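You operate a simulated robot arm through the tools that you are given. There is no shell and no other tool.

You are at the controls of a simulated two-armed robot. One attempt, no reset.

JOB
Gauge the blue block and dot it in the gauge lamp's colour.
Fine: seat it in the gauge; run the gauge slide over it and back; the dot goes on the clear field; the pen goes back in its well.

The check looks at the end state, three seconds after you hand in, the way a careful person would. Anything else that was tipped, shoved, dropped, spilled or broken makes it a failure.

ROBOT AND FRAMES
Two 7-joint arms with four-finger grippers on one trunk that stands fixed in place. Base frame: the origin is at the foot of the trunk, x ahead of it, y to its left, z up; the work surface is at about z = 0.8. Units: m, rad, N and s.
The left shoulder is at [0.04, 0.181, 1.179], the right one opposite. With the tool pointing down near the work surface each hand reaches from about 0.3 to 0.82 m from the base axis, measured 20 degrees to its own side. Payload 3.67 kg a hand.
The TCP of each hand is the grasp point between the finger pads, 0.028 m short of the fingertips. In the tool frame z runs along the fingers and y along their closing line. The gripper opens to 0.112 m. The gripper's body begins 0.073 m behind the TCP.
Orientation is told as [roll, pitch, yaw] about the base's x, y, z axes, in that order, counted from this pose: with the fingers straight down and closing along the base's y, the tool's x points along the base's -x, its y along +y and its z along -z.

CONTROLS
- The arms move only by the tool move_arm. It takes "left_increments", "right_increments" or both (then of equal length, played together; a hand with none holds still); each is a list of rows, each a list of 7 numbers: the shift along the base's x, y, z in m, then the turn, a rotation vector about the base's x, y, z in rad, then the opening in per cent of the stroke, from 0 (shut) to 100 (fully open). In form: [[x, y, z, ax, ay, az, fingers], ...]. A call has 1 to 20 rows; each row is the pose to reach, as a shift and turn from the pose commanded when the call began. A row lasts 0.2 s, in which the tool goes at most 0.05 m and 0.15 rad; a call with a longer step from one row to the next is refused whole, and so is a gripper value outside its range. Where a pose cannot be reached the arm comes as near as it can. A force on the tool above 90 N (or 10 N above the force at the start of the call, whichever is more), or a blocked arm, ends the call early, and 0.2 s more pass. Each finger halts on what it meets, pressing with about 27 N; the grip force reading is that of the motor and also rises with nothing between the fingers. The clock runs only during rows and for 0.2 s after the last one: add rows that repeat a pose to give the fingers time. The reply holds the time, the measured pose of the TCP, the force on the tool along the base axes, the opening and the grip force, in the units named above and with some noise, with the torque about the TCP (base axes, N m) and any sound that the robot's microphone picked up, and new pictures: "show" is both (left out), scene, wrist or none (wrist: the cameras of the hands that moved).
- Cameras (640 x 400 px; columns grow to the right, rows downward): "scene" is now at [0.1017, -0.0367, 1.4281]; the picture's right is [-0.44, -0.90, 0.00], its down [-0.53, 0.26, -0.81] and it looks along [0.73, -0.36, -0.59] (base axes); focal length 344 px, centre (320, 200). "left" rides on the left gripper at [0.06, 0.018, -0.104] in its tool frame; the picture's right is [-0.29, 0.96, 0.00], its down [-0.80, -0.24, -0.55] and it looks along [-0.53, -0.16, 0.83] (tool axes); focal length 234 px, centre (320, 200). "right" rides on the right gripper at [0.06, -0.018, -0.104] in its tool frame; the picture's right is [0.29, 0.96, 0.00], its down [-0.80, 0.24, -0.55] and it looks along [-0.53, 0.16, 0.83] (tool axes); focal length 234 px, centre (320, 200). There is no depth. A picture from a camera that has moved, and an enlarged one, comes with that camera's place and axes in the base frame and with its lens. The place of the scene camera against the robot may be out by one fixed shift of up to 0.025 m in any direction.
- slide_trunk(by): slides the trunk up (or, below 0, down) by that many m; the arms and the scene camera ride with it, the base frame stays. It gives what a move gives, with no picture.
- pan_tilt(pan, tilt): turns the head with the scene camera to pan (to the left, within 1.501 rad either way) and tilt (down, from -0.506 to 1.204), counted from straight ahead of the robot. It gives what a move gives, and a new picture of the scene camera.
- zoom(camera, box): a new picture of the part [left, top, right, bottom] of that camera's present view, enlarged. It takes no simulated time.
- sign_off(): hands the job in; it is judged then, once.

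Places have to be worked out from the pictures, the camera data and where the tool is seen. Open the grippers and draw the arms clear of the work before you hand the job in, unless the task says otherwise.

The tools are called after ">>>" by a JSON object that holds its "fn" and its "kwargs". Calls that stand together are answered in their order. move_arm: Moves the arms, as the interface text tells. Its arguments: {"type":"object","properties":{"left_increments":{"type":"array","items":{"type":"array","items":{"type":"number"}}},"right_increments":{"type":"array","items":{"type":"array","items":{"type":"number"}}},"show":{"type":"string","enum":["both","scene","wrist","none"]}},"required":[]} The other tools are called the same way: slide_trunk (by) slides the trunk up or down; pan_tilt (pan, tilt) turns the head that bears the scene camera; zoom (camera, box) takes an enlarged picture of a part of a camera's view; sign_off () hands the job in.

At the start:

```text
time_s: 0.0
left_position: [0.5059, -0.026, 1.1022]
left_tool_rot: [-0.001, -0.002, -0.001]
left_ft_force: [1.0, 0.2, -0.1]
left_wrist_torque: [-0.01, 0.0, 0.01]
left_opening: 0.1118
left_grip_force: 0.1
right_position: [0.4593, -0.4945, 1.1542]
right_tool_rot: [0.0, 0.0, 0.0]
right_ft_force: [-0.2, 0.1, 0.0]
right_wrist_torque: [0.01, 0.0, -0.02]
right_opening: 0.1119
right_grip_force: 0.0
trunk travel left (down, up): [-0.3, 0.214]
head pan, tilt: [-0.456, 0.628]
```

scene: 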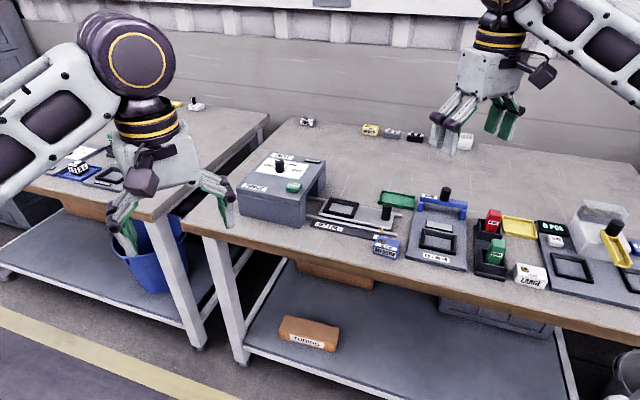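
right: 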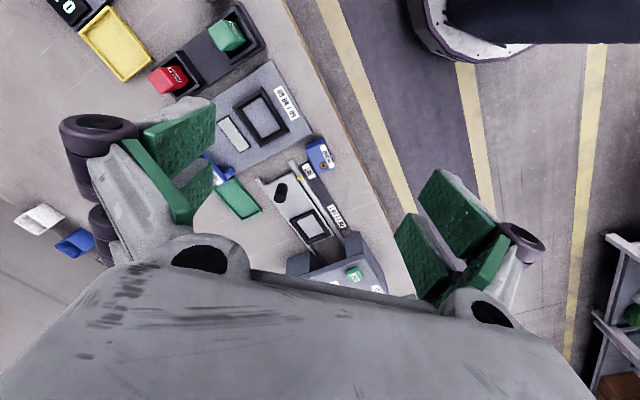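
left: 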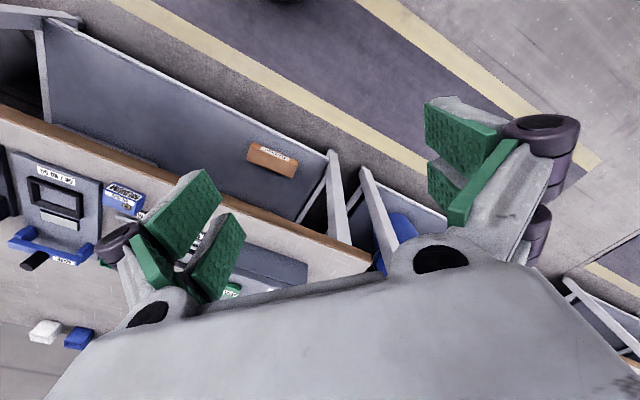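

I start by enlarging the work area in the scene picture so I can tell the gauge, slide, pens, lamps and blue block apart.

>>> {"fn": "zoom", "kwargs": {"camera": "scene", "box": [340, 170, 500, 270]}}

>>> {"fn": "zoom", "kwargs": {"camera": "scene", "box": [460, 180, 640, 310]}}

>>> {"fn": "zoom", "kwargs": {"camera": "scene", "box": [220, 140, 420, 270]}}

>>> {"fn": "zoom", "kwargs": {"camera": "scene", "box": [280, 100, 480, 160]}}

```text
4.00 times, centred on (420, 220) of scene
camera zoom: at [0.1017, -0.0367, 1.4281], right [-0.44, -0.9, 0.0], down [-0.53, 0.26, -0.81], along [0.73, -0.36, -0.59], focal length 1377 px, centre (-80, 120)
```

zoom: 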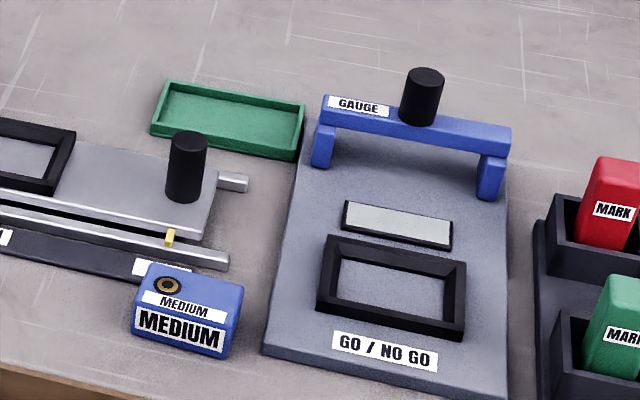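

```text
3.08 times, centred on (550, 245) of scene
camera zoom: at [0.1017, -0.0367, 1.4281], right [-0.44, -0.9, 0.0], down [-0.53, 0.26, -0.81], along [0.73, -0.36, -0.59], focal length 1060 px, centre (-388, 62)
```

zoom: 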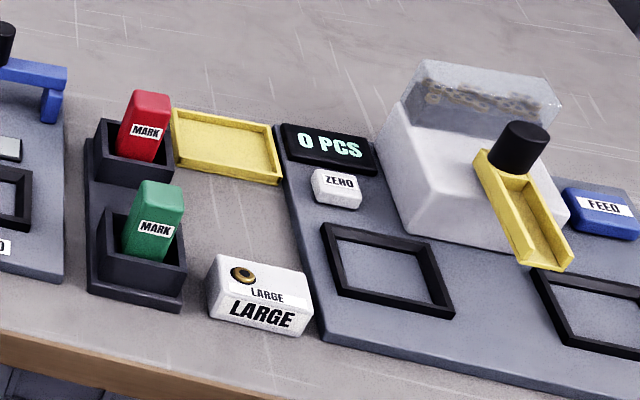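

```text
3.08 times, centred on (320, 205) of scene
camera zoom: at [0.1017, -0.0367, 1.4281], right [-0.44, -0.9, 0.0], down [-0.53, 0.26, -0.81], along [0.73, -0.36, -0.59], focal length 1060 px, centre (320, 185)
```

zoom: 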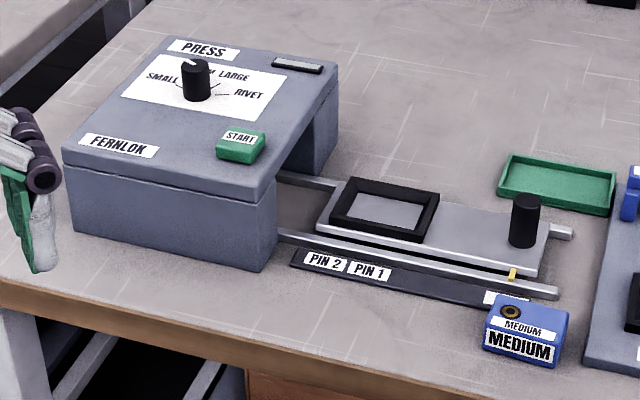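

```text
3.20 times, centred on (380, 130) of scene
camera zoom: at [0.1017, -0.0367, 1.4281], right [-0.44, -0.9, 0.0], down [-0.53, 0.26, -0.81], along [0.73, -0.36, -0.59], focal length 1102 px, centre (128, 424)
```

zoom: 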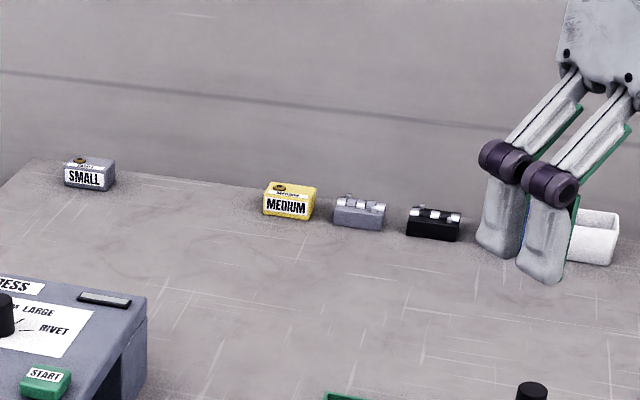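

The gauge is the blue-bridged plate labelled GO / NO GO, with red and green markers in wells to its right. There is a blue MEDIUM block near the front edge, and other bluish items elsewhere, so I turn the head to survey before deciding.

>>> {"fn": "pan_tilt", "kwargs": {"pan": -0.8, "tilt": 0.628}}

>>> {"fn": "zoom", "kwargs": {"camera": "left", "box": [0, 140, 240, 360]}}

>>> {"fn": "zoom", "kwargs": {"camera": "right", "box": [140, 20, 400, 280]}}

```text
time_s: 0.8
left_position: [0.5074, -0.0247, 1.1026]
left_tool_rot: [-0.002, -0.001, 0.003]
left_ft_force: [-0.1, -0.7, 0.2]
left_wrist_torque: [-0.03, 0.04, -0.01]
left_opening: 0.112
left_grip_force: 0.1
right_position: [0.4604, -0.4932, 1.155]
right_tool_rot: [0.0, 0.0, 0.0]
right_ft_force: [-0.6, -0.5, 0.7]
right_wrist_torque: [0.0, 0.0, 0.02]
right_opening: 0.1119
right_grip_force: 0.1
trunk travel left (down, up): [-0.3, 0.214]
head pan, tilt: [-0.799, 0.628]
camera scene: at [0.0842, -0.0609, 1.428], right [-0.72, -0.7, 0.0], down [-0.41, 0.42, -0.81], along [0.56, -0.58, -0.59], focal length 344 px, centre (320, 200)
```

scene: 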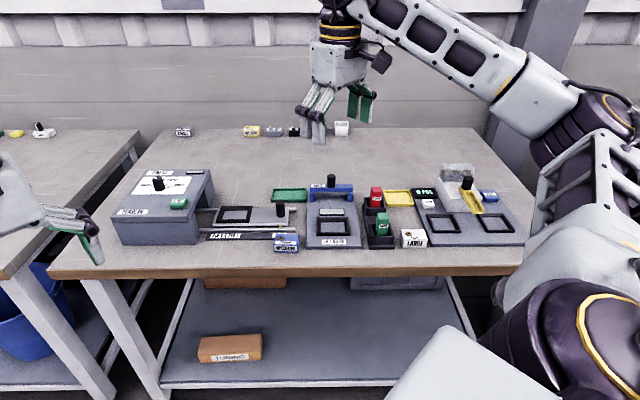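

```text
1.82 times, centred on (120, 250) of left
camera zoom: at [0.4467, -0.0065, 1.2051], right [0.29, 0.96, 0.0], down [0.8, -0.24, 0.55], along [0.53, -0.16, -0.83], focal length 426 px, centre (684, 109)
```

zoom: 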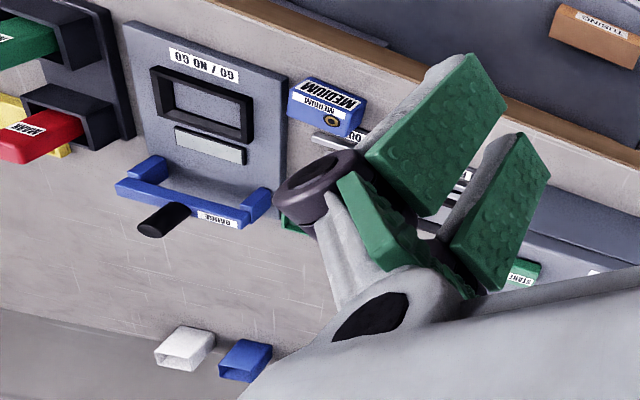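

```text
1.54 times, centred on (270, 150) of right
camera zoom: at [0.3985, -0.5131, 1.2601], right [-0.29, 0.96, 0.0], down [0.8, 0.24, 0.55], along [0.53, 0.16, -0.83], focal length 360 px, centre (397, 277)
```

zoom: 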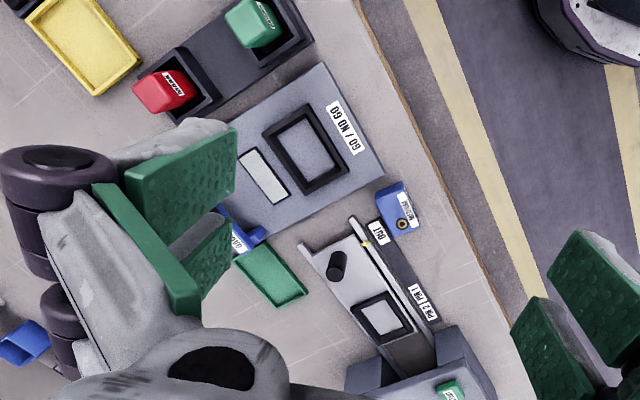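

The only closed blue block is the MEDIUM one, at about (0.565, -0.46) by the right wrist camera; the blue item at the back is an open bin. The table sits about 45° to the base, so I yaw the right hand by about -0.76 rad and bring it lower for a closer look.

>>> {"fn": "move_arm", "kwargs": {"right_increments": [[-0.012, 0.007, -0.012, 0, 0, -0.127, 100], [-0.024, 0.014, -0.025, 0, 0, -0.253, 100], [-0.036, 0.021, -0.037, 0, 0, -0.38, 100], [-0.048, 0.028, -0.05, 0, 0, -0.507, 100], [-0.06, 0.035, -0.062, 0, 0, -0.633, 100], [-0.07, 0.043, -0.075, 0, 0, -0.76, 100]], "show": "both"}}

```text
time_s: 2.2
left_position: [0.5063, -0.0252, 1.1016]
left_tool_rot: [-0.001, 0.0, 0.002]
left_ft_force: [0.7, 0.2, -0.4]
left_wrist_torque: [0.04, -0.02, -0.03]
left_opening: 0.1118
left_grip_force: 0.0
right_position: [0.3883, -0.4524, 1.0802]
right_tool_rot: [0.002, 0.0, -0.76]
right_ft_force: [-0.4, 0.3, -0.1]
right_wrist_torque: [-0.01, 0.03, -0.02]
right_opening: 0.1119
right_grip_force: 0.1
trunk travel left (down, up): [-0.3, 0.214]
head pan, tilt: [-0.799, 0.628]
camera scene: at [0.0837, -0.0608, 1.4281], right [-0.72, -0.7, 0.0], down [-0.41, 0.42, -0.81], along [0.56, -0.58, -0.59], focal length 344 px, centre (320, 200)
camera right: at [0.3321, -0.4234, 1.1853], right [0.45, 0.89, 0.0], down [0.74, -0.38, 0.55], along [0.49, -0.25, -0.83], focal length 234 px, centre (320, 200)
```

scene: 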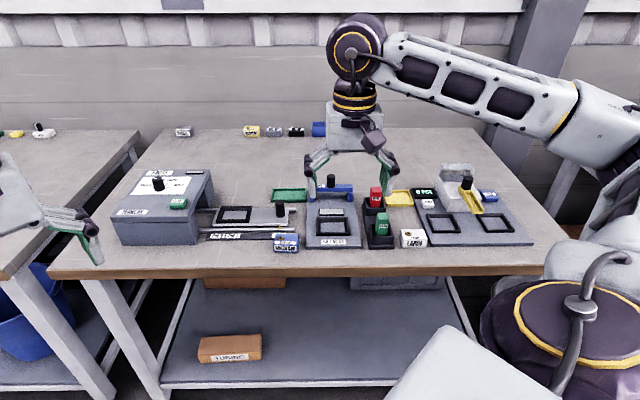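
right: 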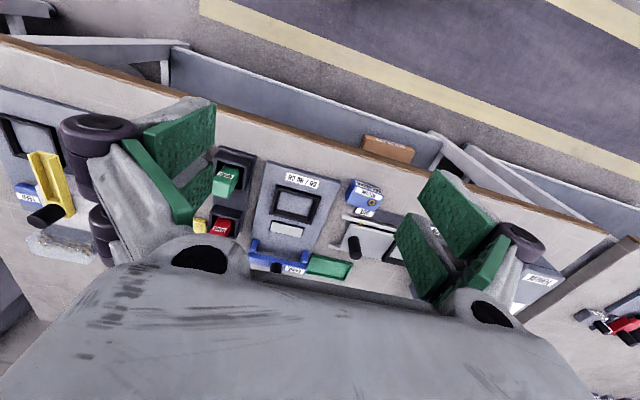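

The wrist camera now sees the gauge, markers and block (upside down); I enlarge those parts for detail.

>>> {"fn": "zoom", "kwargs": {"camera": "right", "box": [230, 150, 410, 280]}}

>>> {"fn": "zoom", "kwargs": {"camera": "right", "box": [330, 165, 410, 225]}}

>>> {"fn": "zoom", "kwargs": {"camera": "right", "box": [180, 135, 280, 255]}}

>>> {"fn": "zoom", "kwargs": {"camera": "scene", "box": [260, 170, 450, 260]}}

```text
3.08 times, centred on (320, 215) of right
camera zoom: at [0.3321, -0.4234, 1.1853], right [0.45, 0.89, 0.0], down [0.74, -0.38, 0.55], along [0.49, -0.25, -0.83], focal length 720 px, centre (320, 154)
```

zoom: 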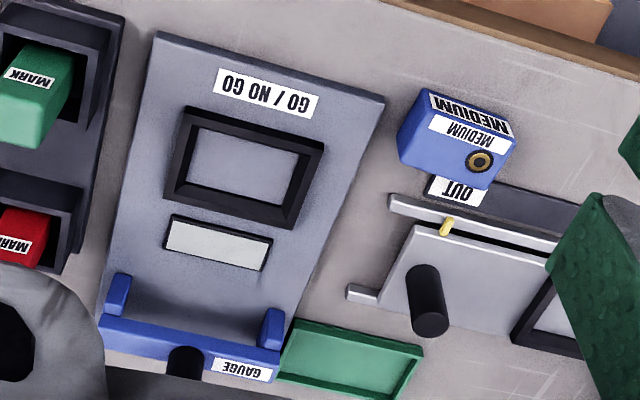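

```text
6.67 times, centred on (370, 195) of right
camera zoom: at [0.3321, -0.4234, 1.1853], right [0.45, 0.89, 0.0], down [0.74, -0.38, 0.55], along [0.49, -0.25, -0.83], focal length 1561 px, centre (-13, 233)
```

zoom: 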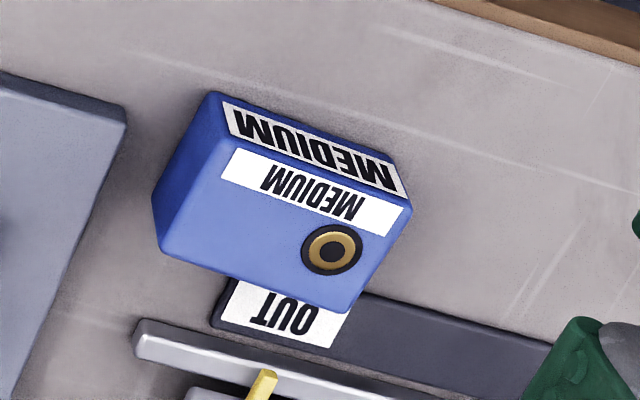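

```text
3.33 times, centred on (230, 195) of right
camera zoom: at [0.3321, -0.4234, 1.1853], right [0.45, 0.89, 0.0], down [0.74, -0.38, 0.55], along [0.49, -0.25, -0.83], focal length 781 px, centre (620, 217)
```

zoom: 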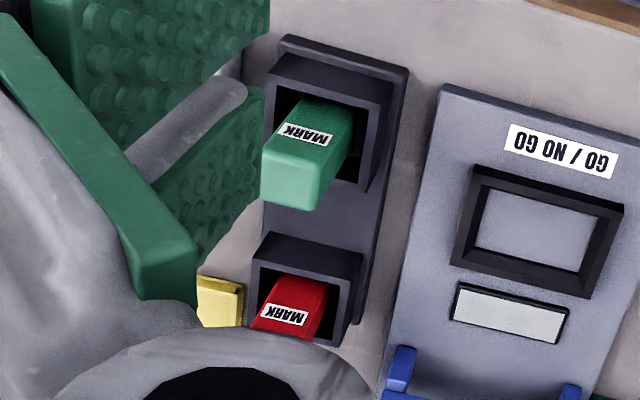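

```text
3.37 times, centred on (355, 215) of scene
camera zoom: at [0.0837, -0.0608, 1.4281], right [-0.72, -0.7, 0.0], down [-0.41, 0.42, -0.81], along [0.56, -0.58, -0.59], focal length 1160 px, centre (202, 150)
```

zoom: 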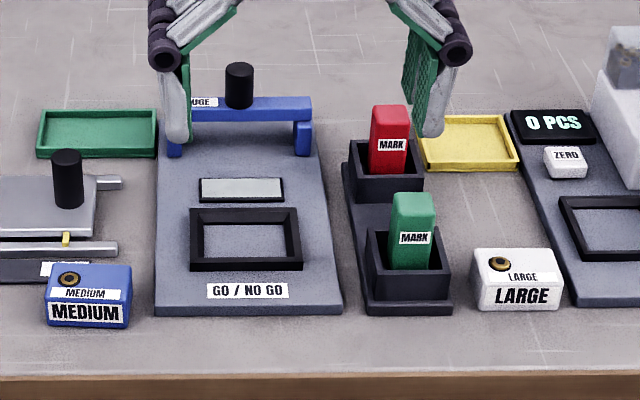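

The block measures roughly 0.06 x 0.037 m, near (0.58, -0.456), and its clear field is the bare blue area beside the ring. The nest is centred around (0.538, -0.582). I come lower and nearer the nest for a more exact fix.

>>> {"fn": "move_arm", "kwargs": {"right_increments": [[0.014, -0.018, -0.026, 0, 0, 0, 100], [0.028, -0.036, -0.052, 0, 0, 0, 100], [0.041, -0.053, -0.078, 0, 0, 0, 100], [0.055, -0.071, -0.104, 0, 0, 0, 100], [0.069, -0.089, -0.13, 0, 0, 0, 100]], "show": "both"}}

```text
time_s: 3.4
left_position: [0.5073, -0.0245, 1.1014]
left_tool_rot: [0.0, 0.001, -0.001]
left_ft_force: [-0.1, -0.2, -0.3]
left_wrist_torque: [0.03, -0.01, -0.02]
left_opening: 0.1119
left_grip_force: 0.1
right_position: [0.4552, -0.5411, 0.9497]
right_tool_rot: [0.0, 0.0, -0.758]
right_ft_force: [0.4, 0.8, 0.1]
right_wrist_torque: [0.02, 0.0, -0.01]
right_opening: 0.1119
right_grip_force: 0.0
trunk travel left (down, up): [-0.3, 0.214]
head pan, tilt: [-0.799, 0.628]
camera scene: at [0.0849, -0.0617, 1.4279], right [-0.72, -0.7, 0.0], down [-0.41, 0.42, -0.81], along [0.56, -0.58, -0.59], focal length 344 px, centre (320, 200)
camera right: at [0.4001, -0.513, 1.0544], right [0.45, 0.89, 0.0], down [0.74, -0.38, 0.55], along [0.49, -0.25, -0.83], focal length 234 px, centre (320, 200)
```

scene: 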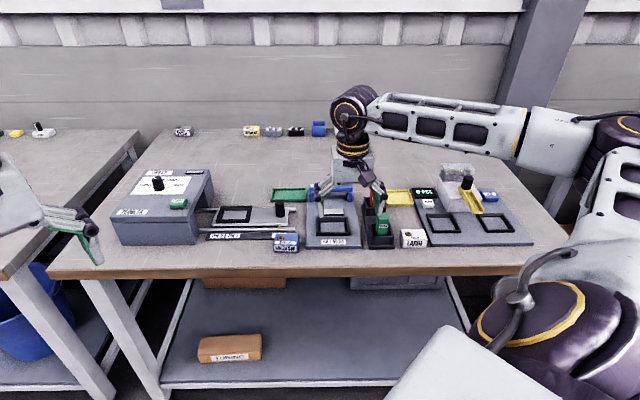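
right: 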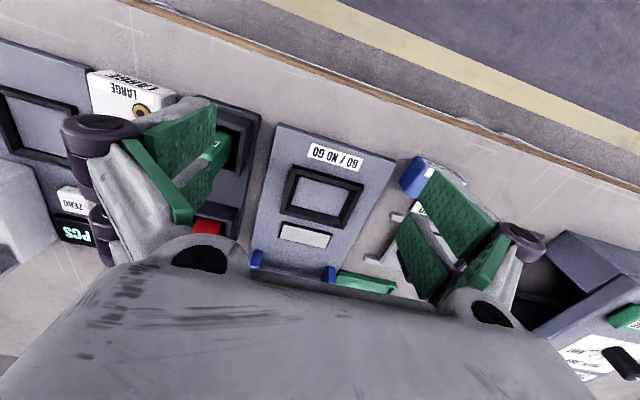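

>>> {"fn": "zoom", "kwargs": {"camera": "right", "box": [250, 120, 410, 290]}}

>>> {"fn": "zoom", "kwargs": {"camera": "right", "box": [270, 155, 380, 255]}}

```text
2.35 times, centred on (330, 205) of right
camera zoom: at [0.4001, -0.513, 1.0544], right [0.45, 0.89, 0.0], down [0.74, -0.38, 0.55], along [0.49, -0.25, -0.83], focal length 551 px, centre (296, 188)
```

zoom: 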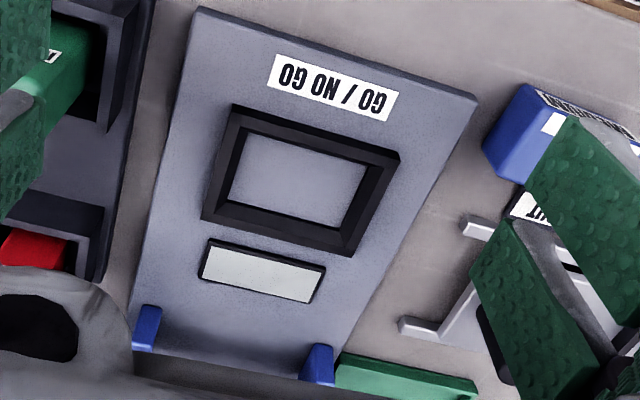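

```text
4.00 times, centred on (325, 205) of right
camera zoom: at [0.4001, -0.513, 1.0544], right [0.45, 0.89, 0.0], down [0.74, -0.38, 0.55], along [0.49, -0.25, -0.83], focal length 937 px, centre (300, 180)
```

zoom: 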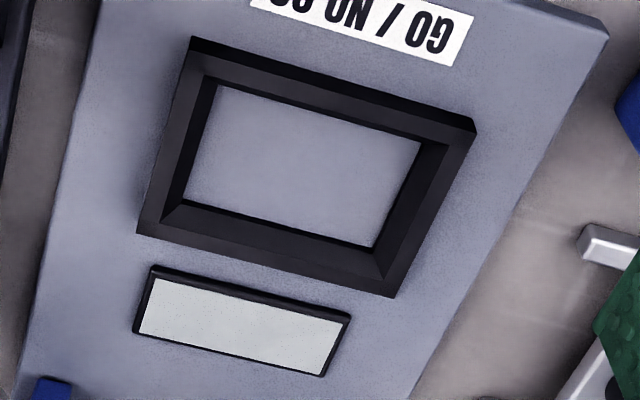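

The nest floor is about 0.065 x 0.044 m, centred near (0.5425, -0.585), with its long axis at about 46°. Next I move across at the same height to look at the block the same way.

>>> {"fn": "move_arm", "kwargs": {"right_increments": [[0.015, 0.041, 0, 0, 0, 0, 100], [0.03, 0.083, 0, 0, 0, 0, 100], [0.045, 0.124, 0, 0, 0, 0, 100], [0.045, 0.124, 0, 0, 0, 0, 100]], "show": "wrist"}}

>>> {"fn": "zoom", "kwargs": {"camera": "right", "box": [270, 155, 380, 255]}}

```text
time_s: 4.4
left_position: [0.5058, -0.0259, 1.1032]
left_tool_rot: [-0.001, 0.0, 0.0]
left_ft_force: [0.3, 0.1, 0.3]
left_wrist_torque: [0.01, 0.02, 0.0]
left_opening: 0.1122
left_grip_force: 0.0
right_position: [0.5035, -0.4189, 0.9509]
right_tool_rot: [0.0, 0.0, -0.759]
right_ft_force: [0.3, 0.6, 0.0]
right_wrist_torque: [0.01, -0.01, -0.01]
right_opening: 0.112
right_grip_force: 0.1
trunk travel left (down, up): [-0.3, 0.214]
head pan, tilt: [-0.799, 0.628]
camera right: at [0.446, -0.3901, 1.0549], right [0.45, 0.89, 0.0], down [0.74, -0.38, 0.55], along [0.5, -0.25, -0.83], focal length 234 px, centre (320, 200)
```

right: 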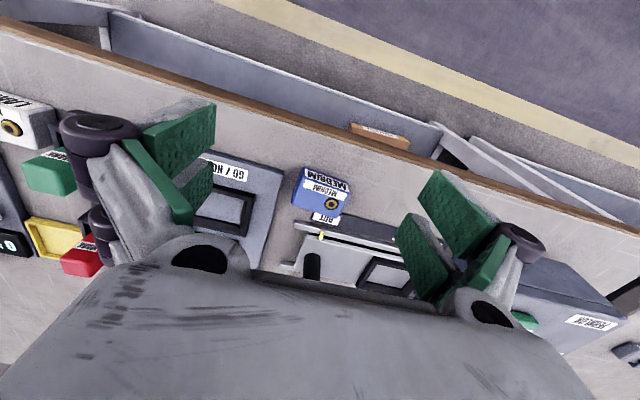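

```text
4.00 times, centred on (325, 205) of right
camera zoom: at [0.446, -0.3901, 1.0549], right [0.45, 0.89, 0.0], down [0.74, -0.38, 0.55], along [0.5, -0.25, -0.83], focal length 937 px, centre (300, 180)
```

zoom: 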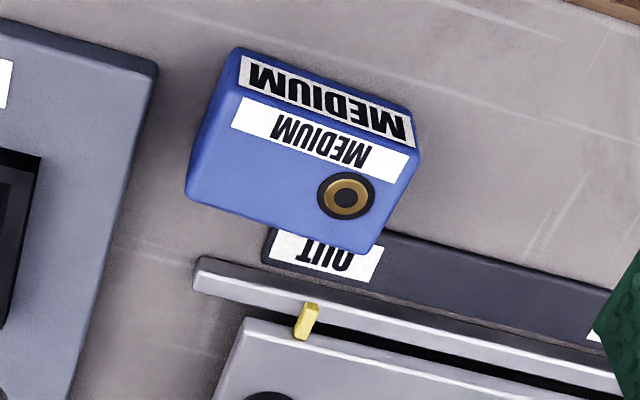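

The block's top is centred at about (0.580, -0.457), z ≈ 0.827, with its long axis at about 41.6°. I move over it with yaw -0.845, part-open fingers and tips still about 4 cm above it, and check alignment.

>>> {"fn": "move_arm", "kwargs": {"right_increments": [[0.02, -0.01, -0.012, 0, 0, -0.021, 90], [0.039, -0.019, -0.025, 0, 0, -0.043, 80], [0.059, -0.029, -0.037, 0, 0, -0.064, 76], [0.078, -0.0386, -0.05, 0, 0, -0.086, 76], [0.078, -0.0386, -0.05, 0, 0, -0.086, 76]], "show": "both"}}

>>> {"fn": "zoom", "kwargs": {"camera": "right", "box": [220, 100, 420, 225]}}

```text
time_s: 5.6
left_position: [0.5053, -0.0252, 1.1036]
left_tool_rot: [-0.001, 0.0, 0.002]
left_ft_force: [-0.8, -0.2, 0.9]
left_wrist_torque: [0.01, 0.0, 0.0]
left_opening: 0.1121
left_grip_force: 0.1
right_position: [0.5811, -0.4561, 0.9013]
right_tool_rot: [0.001, 0.0, -0.844]
right_ft_force: [-0.8, 0.9, 0.2]
right_wrist_torque: [0.01, -0.05, 0.01]
right_opening: 0.0852
right_grip_force: 0.1
trunk travel left (down, up): [-0.3, 0.214]
head pan, tilt: [-0.799, 0.628]
camera scene: at [0.0834, -0.0608, 1.4281], right [-0.72, -0.7, 0.0], down [-0.41, 0.42, -0.81], along [0.56, -0.58, -0.59], focal length 344 px, centre (320, 200)
camera right: at [0.5269, -0.4227, 1.0053], right [0.53, 0.85, 0.0], down [0.71, -0.44, 0.55], along [0.47, -0.29, -0.83], focal length 234 px, centre (320, 200)
```

scene: 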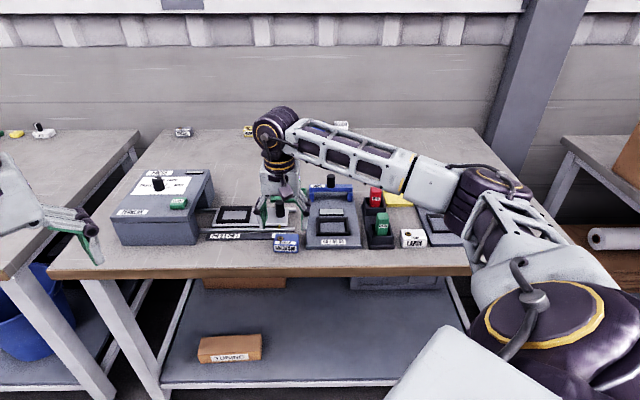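
right: 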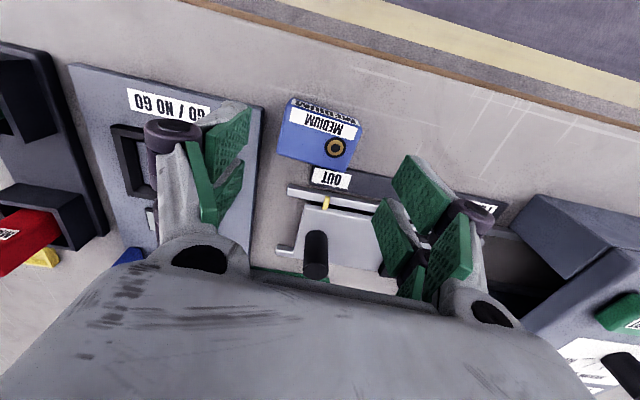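

```text
3.20 times, centred on (320, 162) of right
camera zoom: at [0.5269, -0.4227, 1.0053], right [0.53, 0.85, 0.0], down [0.71, -0.44, 0.55], along [0.47, -0.29, -0.83], focal length 749 px, centre (320, 320)
```

zoom: 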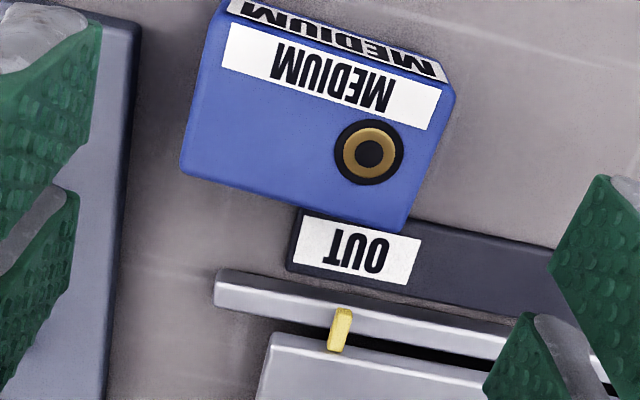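

Re-measuring from here puts the block centre at (0.5806, -0.4562), right under the TCP. I descend until the fingertips are about 14 mm above the table, which clears the gauge plate beside it.

>>> {"fn": "move_arm", "kwargs": {"right_increments": [[0, 0, -0.02, 0, 0, 0, 76], [0, 0, -0.04, 0, 0, 0, 76], [0, 0, -0.05, 0, 0, 0, 76], [0, 0, -0.059, 0, 0, 0, 76], [0, 0, -0.059, 0, 0, 0, 76]], "show": "both"}}

```text
time_s: 6.8
left_position: [0.5057, -0.0249, 1.1016]
left_tool_rot: [0.0, 0.0, 0.001]
left_ft_force: [-0.6, 0.2, -0.1]
left_wrist_torque: [0.01, 0.01, 0.0]
left_opening: 0.1118
left_grip_force: 0.0
right_position: [0.5832, -0.4548, 0.8423]
right_tool_rot: [-0.001, 0.0, -0.844]
right_ft_force: [0.0, -0.5, -0.3]
right_wrist_torque: [0.0, -0.02, -0.04]
right_opening: 0.0851
right_grip_force: 0.1
trunk travel left (down, up): [-0.3, 0.214]
head pan, tilt: [-0.799, 0.628]
camera scene: at [0.0841, -0.0609, 1.428], right [-0.72, -0.7, 0.0], down [-0.41, 0.42, -0.81], along [0.56, -0.58, -0.59], focal length 344 px, centre (320, 200)
camera right: at [0.5279, -0.4226, 0.9461], right [0.53, 0.85, 0.0], down [0.71, -0.44, 0.55], along [0.47, -0.29, -0.83], focal length 234 px, centre (320, 200)
```

scene: 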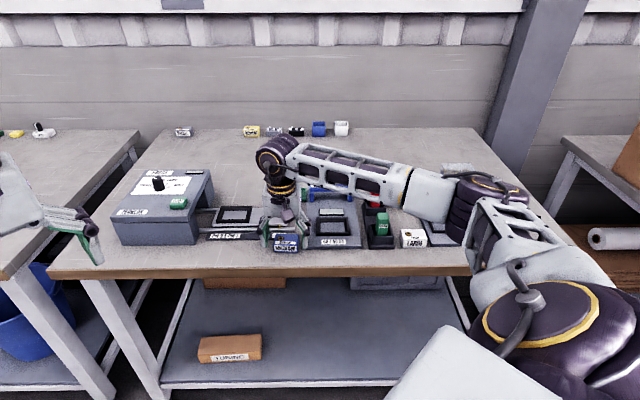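
right: 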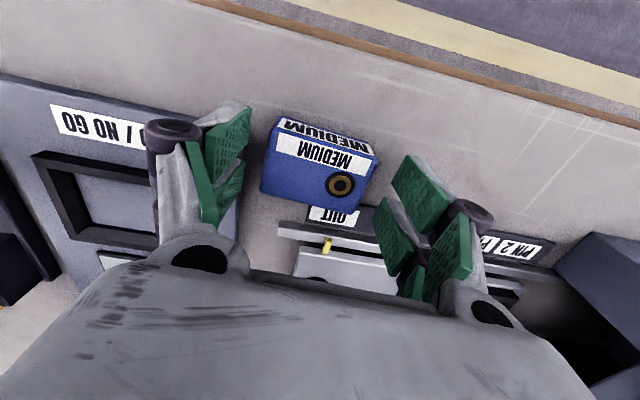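

The block's top centre sits where the TCP projection should be (about (320, 177)), and there has been no contact. I close the fingers on it.

>>> {"fn": "move_arm", "kwargs": {"right_increments": [[0, 0, 0, 0, 0, 0, 60], [0, 0, 0, 0, 0, 0, 40], [0, 0, 0, 0, 0, 0, 40], [0, 0, 0, 0, 0, 0, 40]], "show": "wrist"}}

```text
time_s: 7.8
left_position: [0.5059, -0.0244, 1.1022]
left_tool_rot: [0.0, 0.0, 0.005]
left_ft_force: [-0.4, 0.2, -0.5]
left_wrist_torque: [-0.02, -0.01, -0.01]
left_opening: 0.1117
left_grip_force: 0.2
right_position: [0.5814, -0.4558, 0.8409]
right_tool_rot: [0.001, 0.0, -0.844]
right_ft_force: [-0.7, 0.2, 0.0]
right_wrist_torque: [-0.04, 0.03, 0.03]
right_opening: 0.0595
right_grip_force: 27.3
trunk travel left (down, up): [-0.3, 0.214]
head pan, tilt: [-0.799, 0.628]
camera right: at [0.5279, -0.4227, 0.9461], right [0.53, 0.85, 0.0], down [0.71, -0.44, 0.55], along [0.47, -0.29, -0.83], focal length 234 px, centre (320, 200)
```

right: 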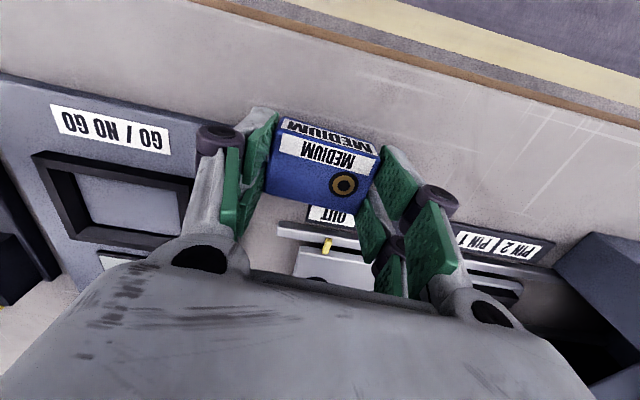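

The fingers closed on 0.0595 m with 27 N, so the block is 60 mm long and held. I lift it straight up 6 cm and check that it came along level.

>>> {"fn": "move_arm", "kwargs": {"right_increments": [[0, 0, 0.015, 0, 0, 0, 40], [0, 0, 0.03, 0, 0, 0, 40], [0, 0, 0.045, 0, 0, 0, 40], [0, 0, 0.06, 0, 0, 0, 40]], "show": "both"}}

>>> {"fn": "zoom", "kwargs": {"camera": "right", "box": [220, 80, 420, 240]}}

>>> {"fn": "zoom", "kwargs": {"camera": "scene", "box": [230, 170, 390, 270]}}

```text
time_s: 8.8
left_position: [0.5061, -0.0256, 1.1026]
left_tool_rot: [-0.001, 0.0, 0.003]
left_ft_force: [-1.0, 0.0, -0.4]
left_wrist_torque: [-0.04, 0.02, -0.02]
left_opening: 0.1119
left_grip_force: 0.1
right_position: [0.583, -0.4545, 0.9012]
right_tool_rot: [0.001, 0.0, -0.845]
right_ft_force: [-0.1, -1.0, 0.0]
right_wrist_torque: [-0.02, 0.02, -0.03]
right_opening: 0.0444
right_grip_force: 0.0
trunk travel left (down, up): [-0.3, 0.214]
head pan, tilt: [-0.799, 0.628]
camera scene: at [0.0839, -0.0607, 1.4281], right [-0.72, -0.7, 0.0], down [-0.41, 0.42, -0.81], along [0.56, -0.58, -0.59], focal length 344 px, centre (320, 200)
camera right: at [0.5279, -0.4227, 1.0062], right [0.53, 0.85, 0.0], down [0.71, -0.44, 0.55], along [0.47, -0.29, -0.83], focal length 234 px, centre (320, 200)
```

scene: 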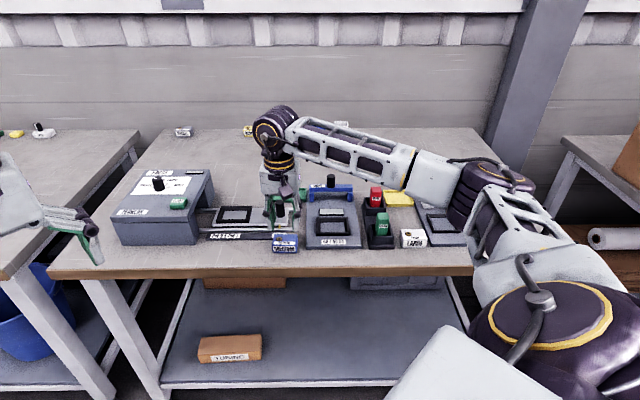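
right: 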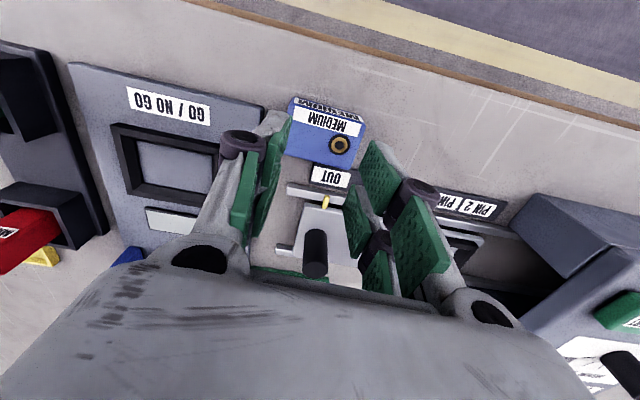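

```text
2.50 times, centred on (320, 160) of right
camera zoom: at [0.5279, -0.4227, 1.0062], right [0.53, 0.85, 0.0], down [0.71, -0.44, 0.55], along [0.47, -0.29, -0.83], focal length 585 px, centre (320, 300)
```

zoom: 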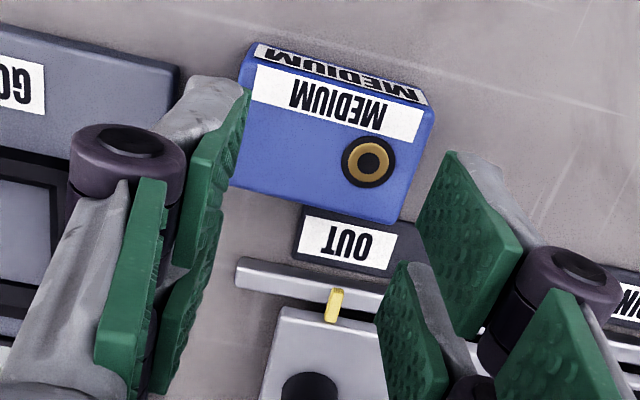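

```text
4.00 times, centred on (310, 220) of scene
camera zoom: at [0.0839, -0.0607, 1.4281], right [-0.72, -0.7, 0.0], down [-0.41, 0.42, -0.81], along [0.56, -0.58, -0.59], focal length 1377 px, centre (360, 120)
```

zoom: 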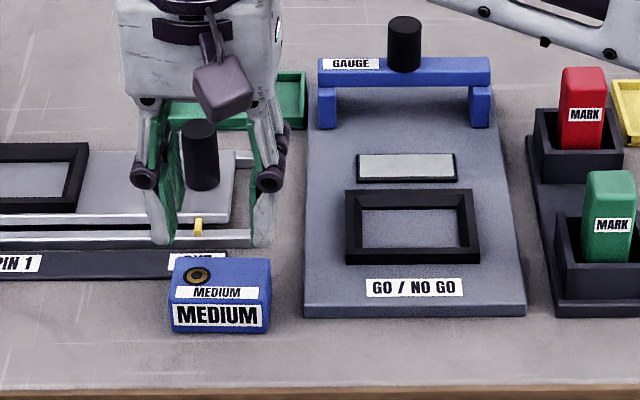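

The fingers slid off: the opening is back at 0.044 with no grip, and the block is still on the table in the same spot, so my hold was too high. I enlarge the fingers and the block before trying lower.

>>> {"fn": "zoom", "kwargs": {"camera": "right", "box": [200, 90, 340, 180]}}

>>> {"fn": "zoom", "kwargs": {"camera": "right", "box": [200, 100, 460, 300]}}

>>> {"fn": "zoom", "kwargs": {"camera": "scene", "box": [250, 180, 320, 260]}}

```text
4.44 times, centred on (270, 135) of right
camera zoom: at [0.5279, -0.4227, 1.0062], right [0.53, 0.85, 0.0], down [0.71, -0.44, 0.55], along [0.47, -0.29, -0.83], focal length 1041 px, centre (542, 489)
```

zoom: 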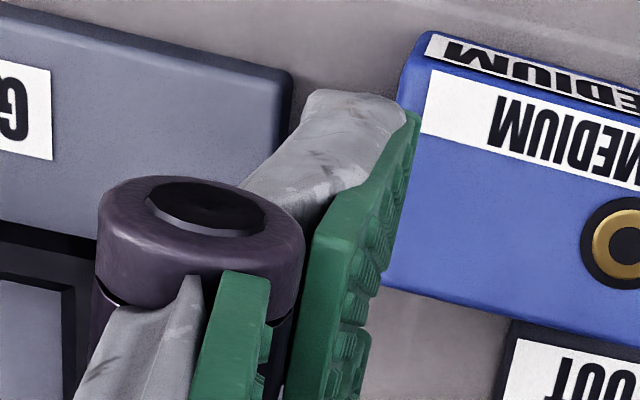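

```text
2.00 times, centred on (330, 200) of right
camera zoom: at [0.5279, -0.4227, 1.0062], right [0.53, 0.85, 0.0], down [0.71, -0.44, 0.55], along [0.47, -0.29, -0.83], focal length 468 px, centre (300, 200)
```

zoom: 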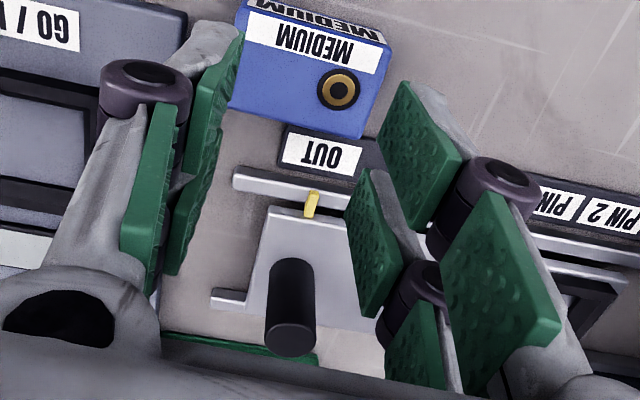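

```text
5.00 times, centred on (285, 220) of scene
camera zoom: at [0.0839, -0.0607, 1.4281], right [-0.72, -0.7, 0.0], down [-0.41, 0.42, -0.81], along [0.56, -0.58, -0.59], focal length 1722 px, centre (495, 100)
```

zoom: 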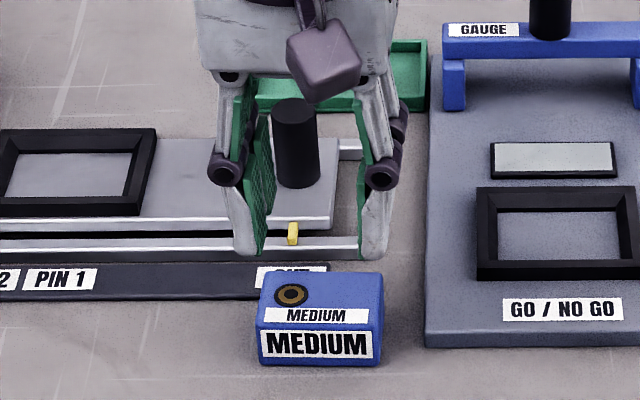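

Comparing the finger outlines with the block in both cameras suggests the hold was also about 1 cm too far forward on the block. I enlarge the fingertips and block in the scene view to get their true relation.

>>> {"fn": "zoom", "kwargs": {"camera": "scene", "box": [265, 200, 325, 250]}}

>>> {"fn": "zoom", "kwargs": {"camera": "scene", "box": [300, 185, 370, 250]}}

```text
8.00 times, centred on (295, 225) of scene
camera zoom: at [0.0839, -0.0607, 1.4281], right [-0.72, -0.7, 0.0], down [-0.41, 0.42, -0.81], along [0.56, -0.58, -0.59], focal length 2755 px, centre (520, 0)
```

zoom: 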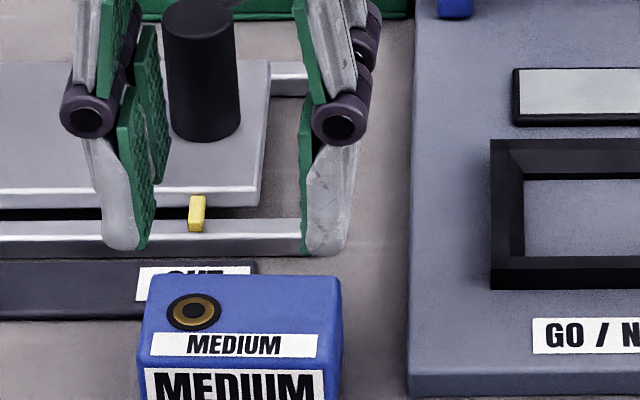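

```text
6.15 times, centred on (335, 218) of scene
camera zoom: at [0.0839, -0.0607, 1.4281], right [-0.72, -0.7, 0.0], down [-0.41, 0.42, -0.81], along [0.56, -0.58, -0.59], focal length 2119 px, centre (228, 92)
```

zoom: 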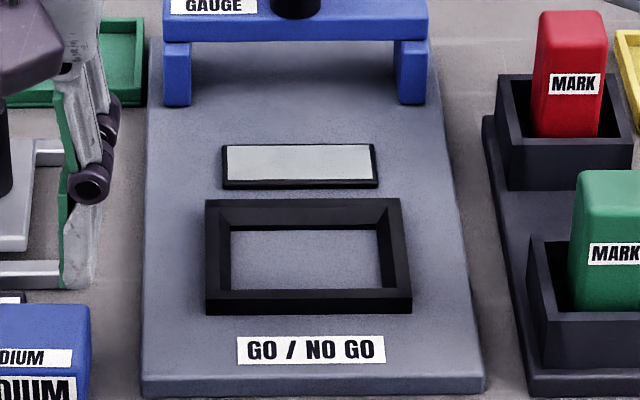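

Both views put the true block centre about 13 mm farther back than where I gripped, at roughly (0.590, -0.466) in tool readings, and the grip was shallow. I shift by that amount, open to 70 mm, and come down to just above the block to check.

>>> {"fn": "move_arm", "kwargs": {"right_increments": [[0.0045, -0.005, 0, 0, 0, 0, 50], [0.009, -0.01, 0, 0, 0, 0, 63], [0.009, -0.01, -0.02, 0, 0, 0, 63], [0.009, -0.01, -0.038, 0, 0, 0, 63], [0.009, -0.01, -0.038, 0, 0, 0, 63]], "show": "both"}}

>>> {"fn": "zoom", "kwargs": {"camera": "scene", "box": [255, 205, 325, 255]}}

>>> {"fn": "zoom", "kwargs": {"camera": "right", "box": [220, 90, 420, 230]}}

```text
time_s: 10.0
left_position: [0.506, -0.0239, 1.1022]
left_tool_rot: [0.0, 0.0, 0.001]
left_ft_force: [-0.7, -0.1, 0.8]
left_wrist_torque: [0.01, 0.01, 0.0]
left_opening: 0.1118
left_grip_force: 0.0
right_position: [0.5907, -0.4647, 0.8624]
right_tool_rot: [0.001, 0.001, -0.844]
right_ft_force: [0.5, 0.8, 0.2]
right_wrist_torque: [0.0, -0.01, -0.01]
right_opening: 0.0705
right_grip_force: 0.1
trunk travel left (down, up): [-0.3, 0.214]
head pan, tilt: [-0.799, 0.628]
camera scene: at [0.0841, -0.0609, 1.428], right [-0.72, -0.7, 0.0], down [-0.41, 0.42, -0.81], along [0.56, -0.58, -0.59], focal length 344 px, centre (320, 200)
camera right: at [0.5363, -0.4322, 0.9676], right [0.53, 0.85, 0.0], down [0.71, -0.44, 0.55], along [0.47, -0.29, -0.83], focal length 234 px, centre (320, 200)
```

scene: 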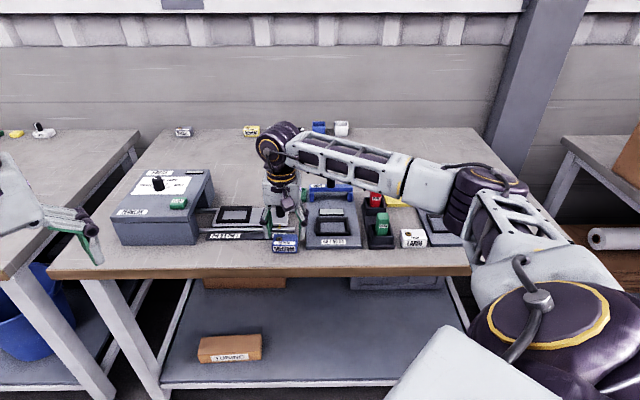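
right: 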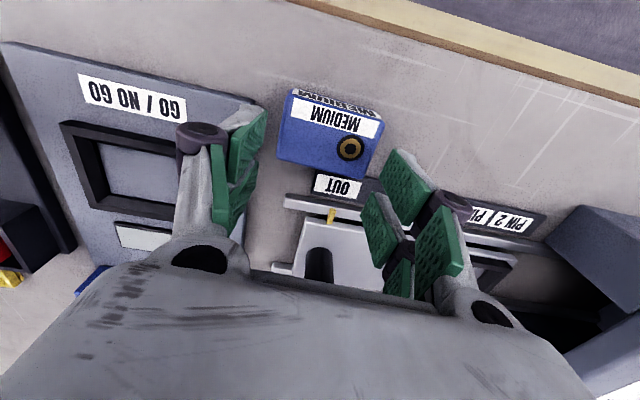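

```text
8.00 times, centred on (290, 230) of scene
camera zoom: at [0.0841, -0.0609, 1.428], right [-0.72, -0.7, 0.0], down [-0.41, 0.42, -0.81], along [0.56, -0.58, -0.59], focal length 2755 px, centre (560, -40)
```

zoom: 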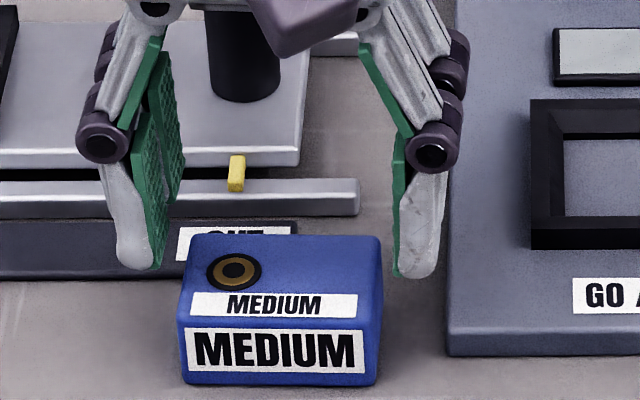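

```text
2.86 times, centred on (320, 160) of right
camera zoom: at [0.5363, -0.4322, 0.9676], right [0.53, 0.85, 0.0], down [0.71, -0.44, 0.55], along [0.47, -0.29, -0.83], focal length 669 px, centre (320, 314)
```

zoom: 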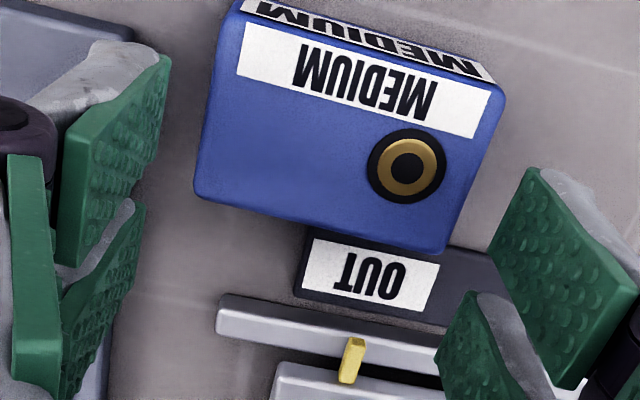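

Now the block sits centred between the fingers in both views, so the correction was right. I go down another 27 mm, with the tips about 8 mm off the table and clear of the plate edge, and close.

>>> {"fn": "move_arm", "kwargs": {"right_increments": [[0, 0, -0.01, 0, 0, 0, 63], [0, 0, -0.02, 0, 0, 0, 63], [0, 0, -0.027, 0, 0, 0, 63], [0, 0, -0.027, 0, 0, 0, 63]], "show": "both"}}

>>> {"fn": "zoom", "kwargs": {"camera": "scene", "box": [255, 205, 325, 255]}}

>>> {"fn": "zoom", "kwargs": {"camera": "right", "box": [220, 90, 420, 230]}}

```text
time_s: 11.0
left_position: [0.5065, -0.0256, 1.1018]
left_tool_rot: [-0.001, 0.001, 0.001]
left_ft_force: [-0.3, -0.5, -0.3]
left_wrist_torque: [0.01, 0.03, 0.0]
left_opening: 0.112
left_grip_force: 0.1
right_position: [0.5903, -0.4639, 0.837]
right_tool_rot: [0.0, -0.002, -0.844]
right_ft_force: [0.5, -0.1, 0.2]
right_wrist_torque: [0.01, 0.01, -0.01]
right_opening: 0.0703
right_grip_force: 0.1
trunk travel left (down, up): [-0.3, 0.214]
head pan, tilt: [-0.799, 0.628]
camera scene: at [0.0841, -0.0609, 1.428], right [-0.72, -0.7, 0.0], down [-0.41, 0.42, -0.81], along [0.56, -0.58, -0.59], focal length 344 px, centre (320, 200)
camera right: at [0.5361, -0.4322, 0.9409], right [0.53, 0.85, 0.0], down [0.71, -0.44, 0.55], along [0.47, -0.29, -0.83], focal length 234 px, centre (320, 200)
```

scene: 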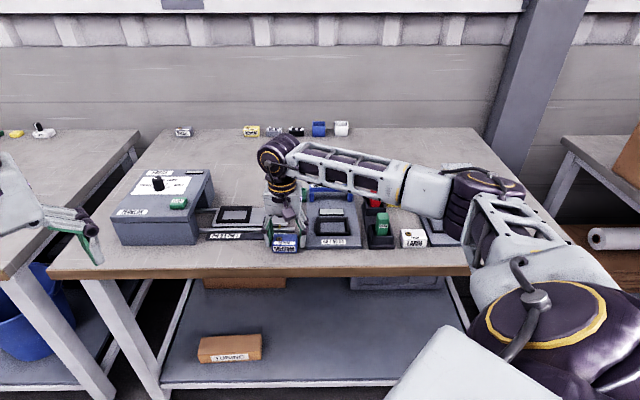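
right: 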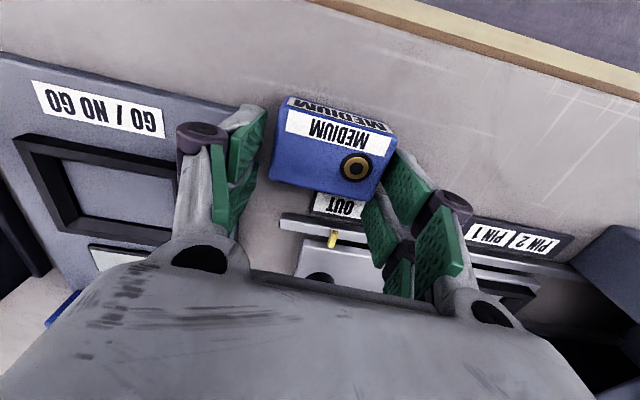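

```text
8.00 times, centred on (290, 230) of scene
camera zoom: at [0.0841, -0.0609, 1.428], right [-0.72, -0.7, 0.0], down [-0.41, 0.42, -0.81], along [0.56, -0.58, -0.59], focal length 2755 px, centre (560, -40)
```

zoom: 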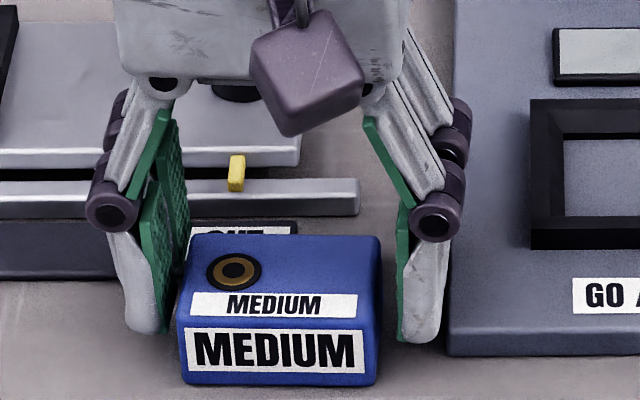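

```text
2.86 times, centred on (320, 160) of right
camera zoom: at [0.5361, -0.4322, 0.9409], right [0.53, 0.85, 0.0], down [0.71, -0.44, 0.55], along [0.47, -0.29, -0.83], focal length 669 px, centre (320, 314)
```

zoom: 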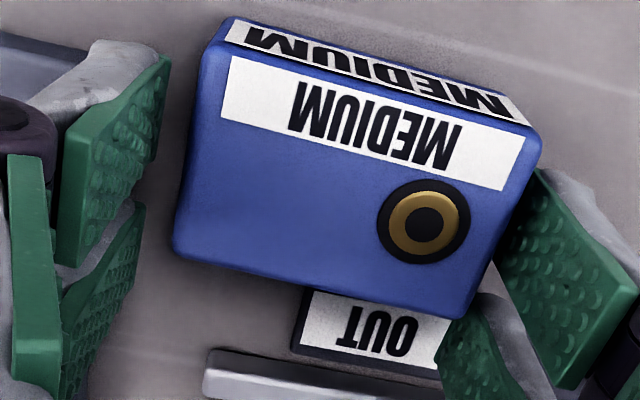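

The tips are about 9–10 mm above the table, straddling the block's centre with no contact force. I close now and wait for the grip to settle.

>>> {"fn": "move_arm", "kwargs": {"right_increments": [[0, 0, 0, 0, 0, 0, 50], [0, 0, 0, 0, 0, 0, 30], [0, 0, 0, 0, 0, 0, 30], [0, 0, 0, 0, 0, 0, 30], [0, 0, 0, 0, 0, 0, 30]], "show": "none"}}

>>> {"fn": "zoom", "kwargs": {"camera": "scene", "box": [255, 205, 325, 255]}}

>>> {"fn": "zoom", "kwargs": {"camera": "right", "box": [220, 90, 420, 230]}}

```text
time_s: 12.2
left_position: [0.5054, -0.0237, 1.1027]
left_tool_rot: [0.0, 0.0, 0.002]
left_ft_force: [-0.4, -0.2, 0.1]
left_wrist_torque: [0.0, 0.01, 0.0]
left_opening: 0.1119
left_grip_force: 0.1
right_position: [0.5904, -0.4651, 0.8366]
right_tool_rot: [0.001, 0.0, -0.843]
right_ft_force: [0.4, 0.1, 1.0]
right_wrist_torque: [0.02, -0.03, 0.01]
right_opening: 0.0595
right_grip_force: 27.1
trunk travel left (down, up): [-0.3, 0.214]
head pan, tilt: [-0.799, 0.628]
```

```text
8.00 times, centred on (290, 230) of scene
camera zoom: at [0.0841, -0.0609, 1.428], right [-0.72, -0.7, 0.0], down [-0.41, 0.42, -0.81], along [0.56, -0.58, -0.59], focal length 2755 px, centre (560, -40)
```

zoom: 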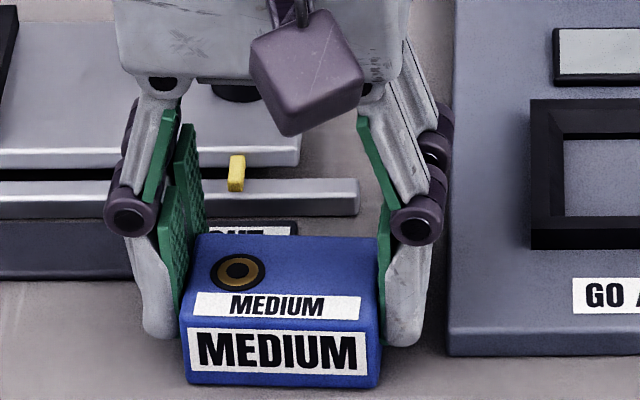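

```text
2.86 times, centred on (320, 160) of right
camera zoom: at [0.5361, -0.4321, 0.9411], right [0.53, 0.85, 0.0], down [0.71, -0.44, 0.55], along [0.47, -0.29, -0.83], focal length 669 px, centre (320, 314)
```

zoom: 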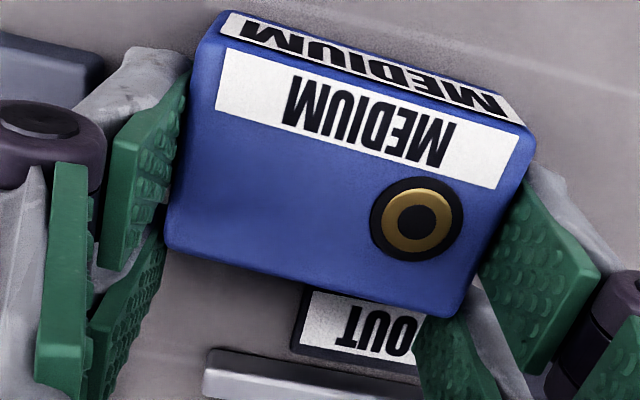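

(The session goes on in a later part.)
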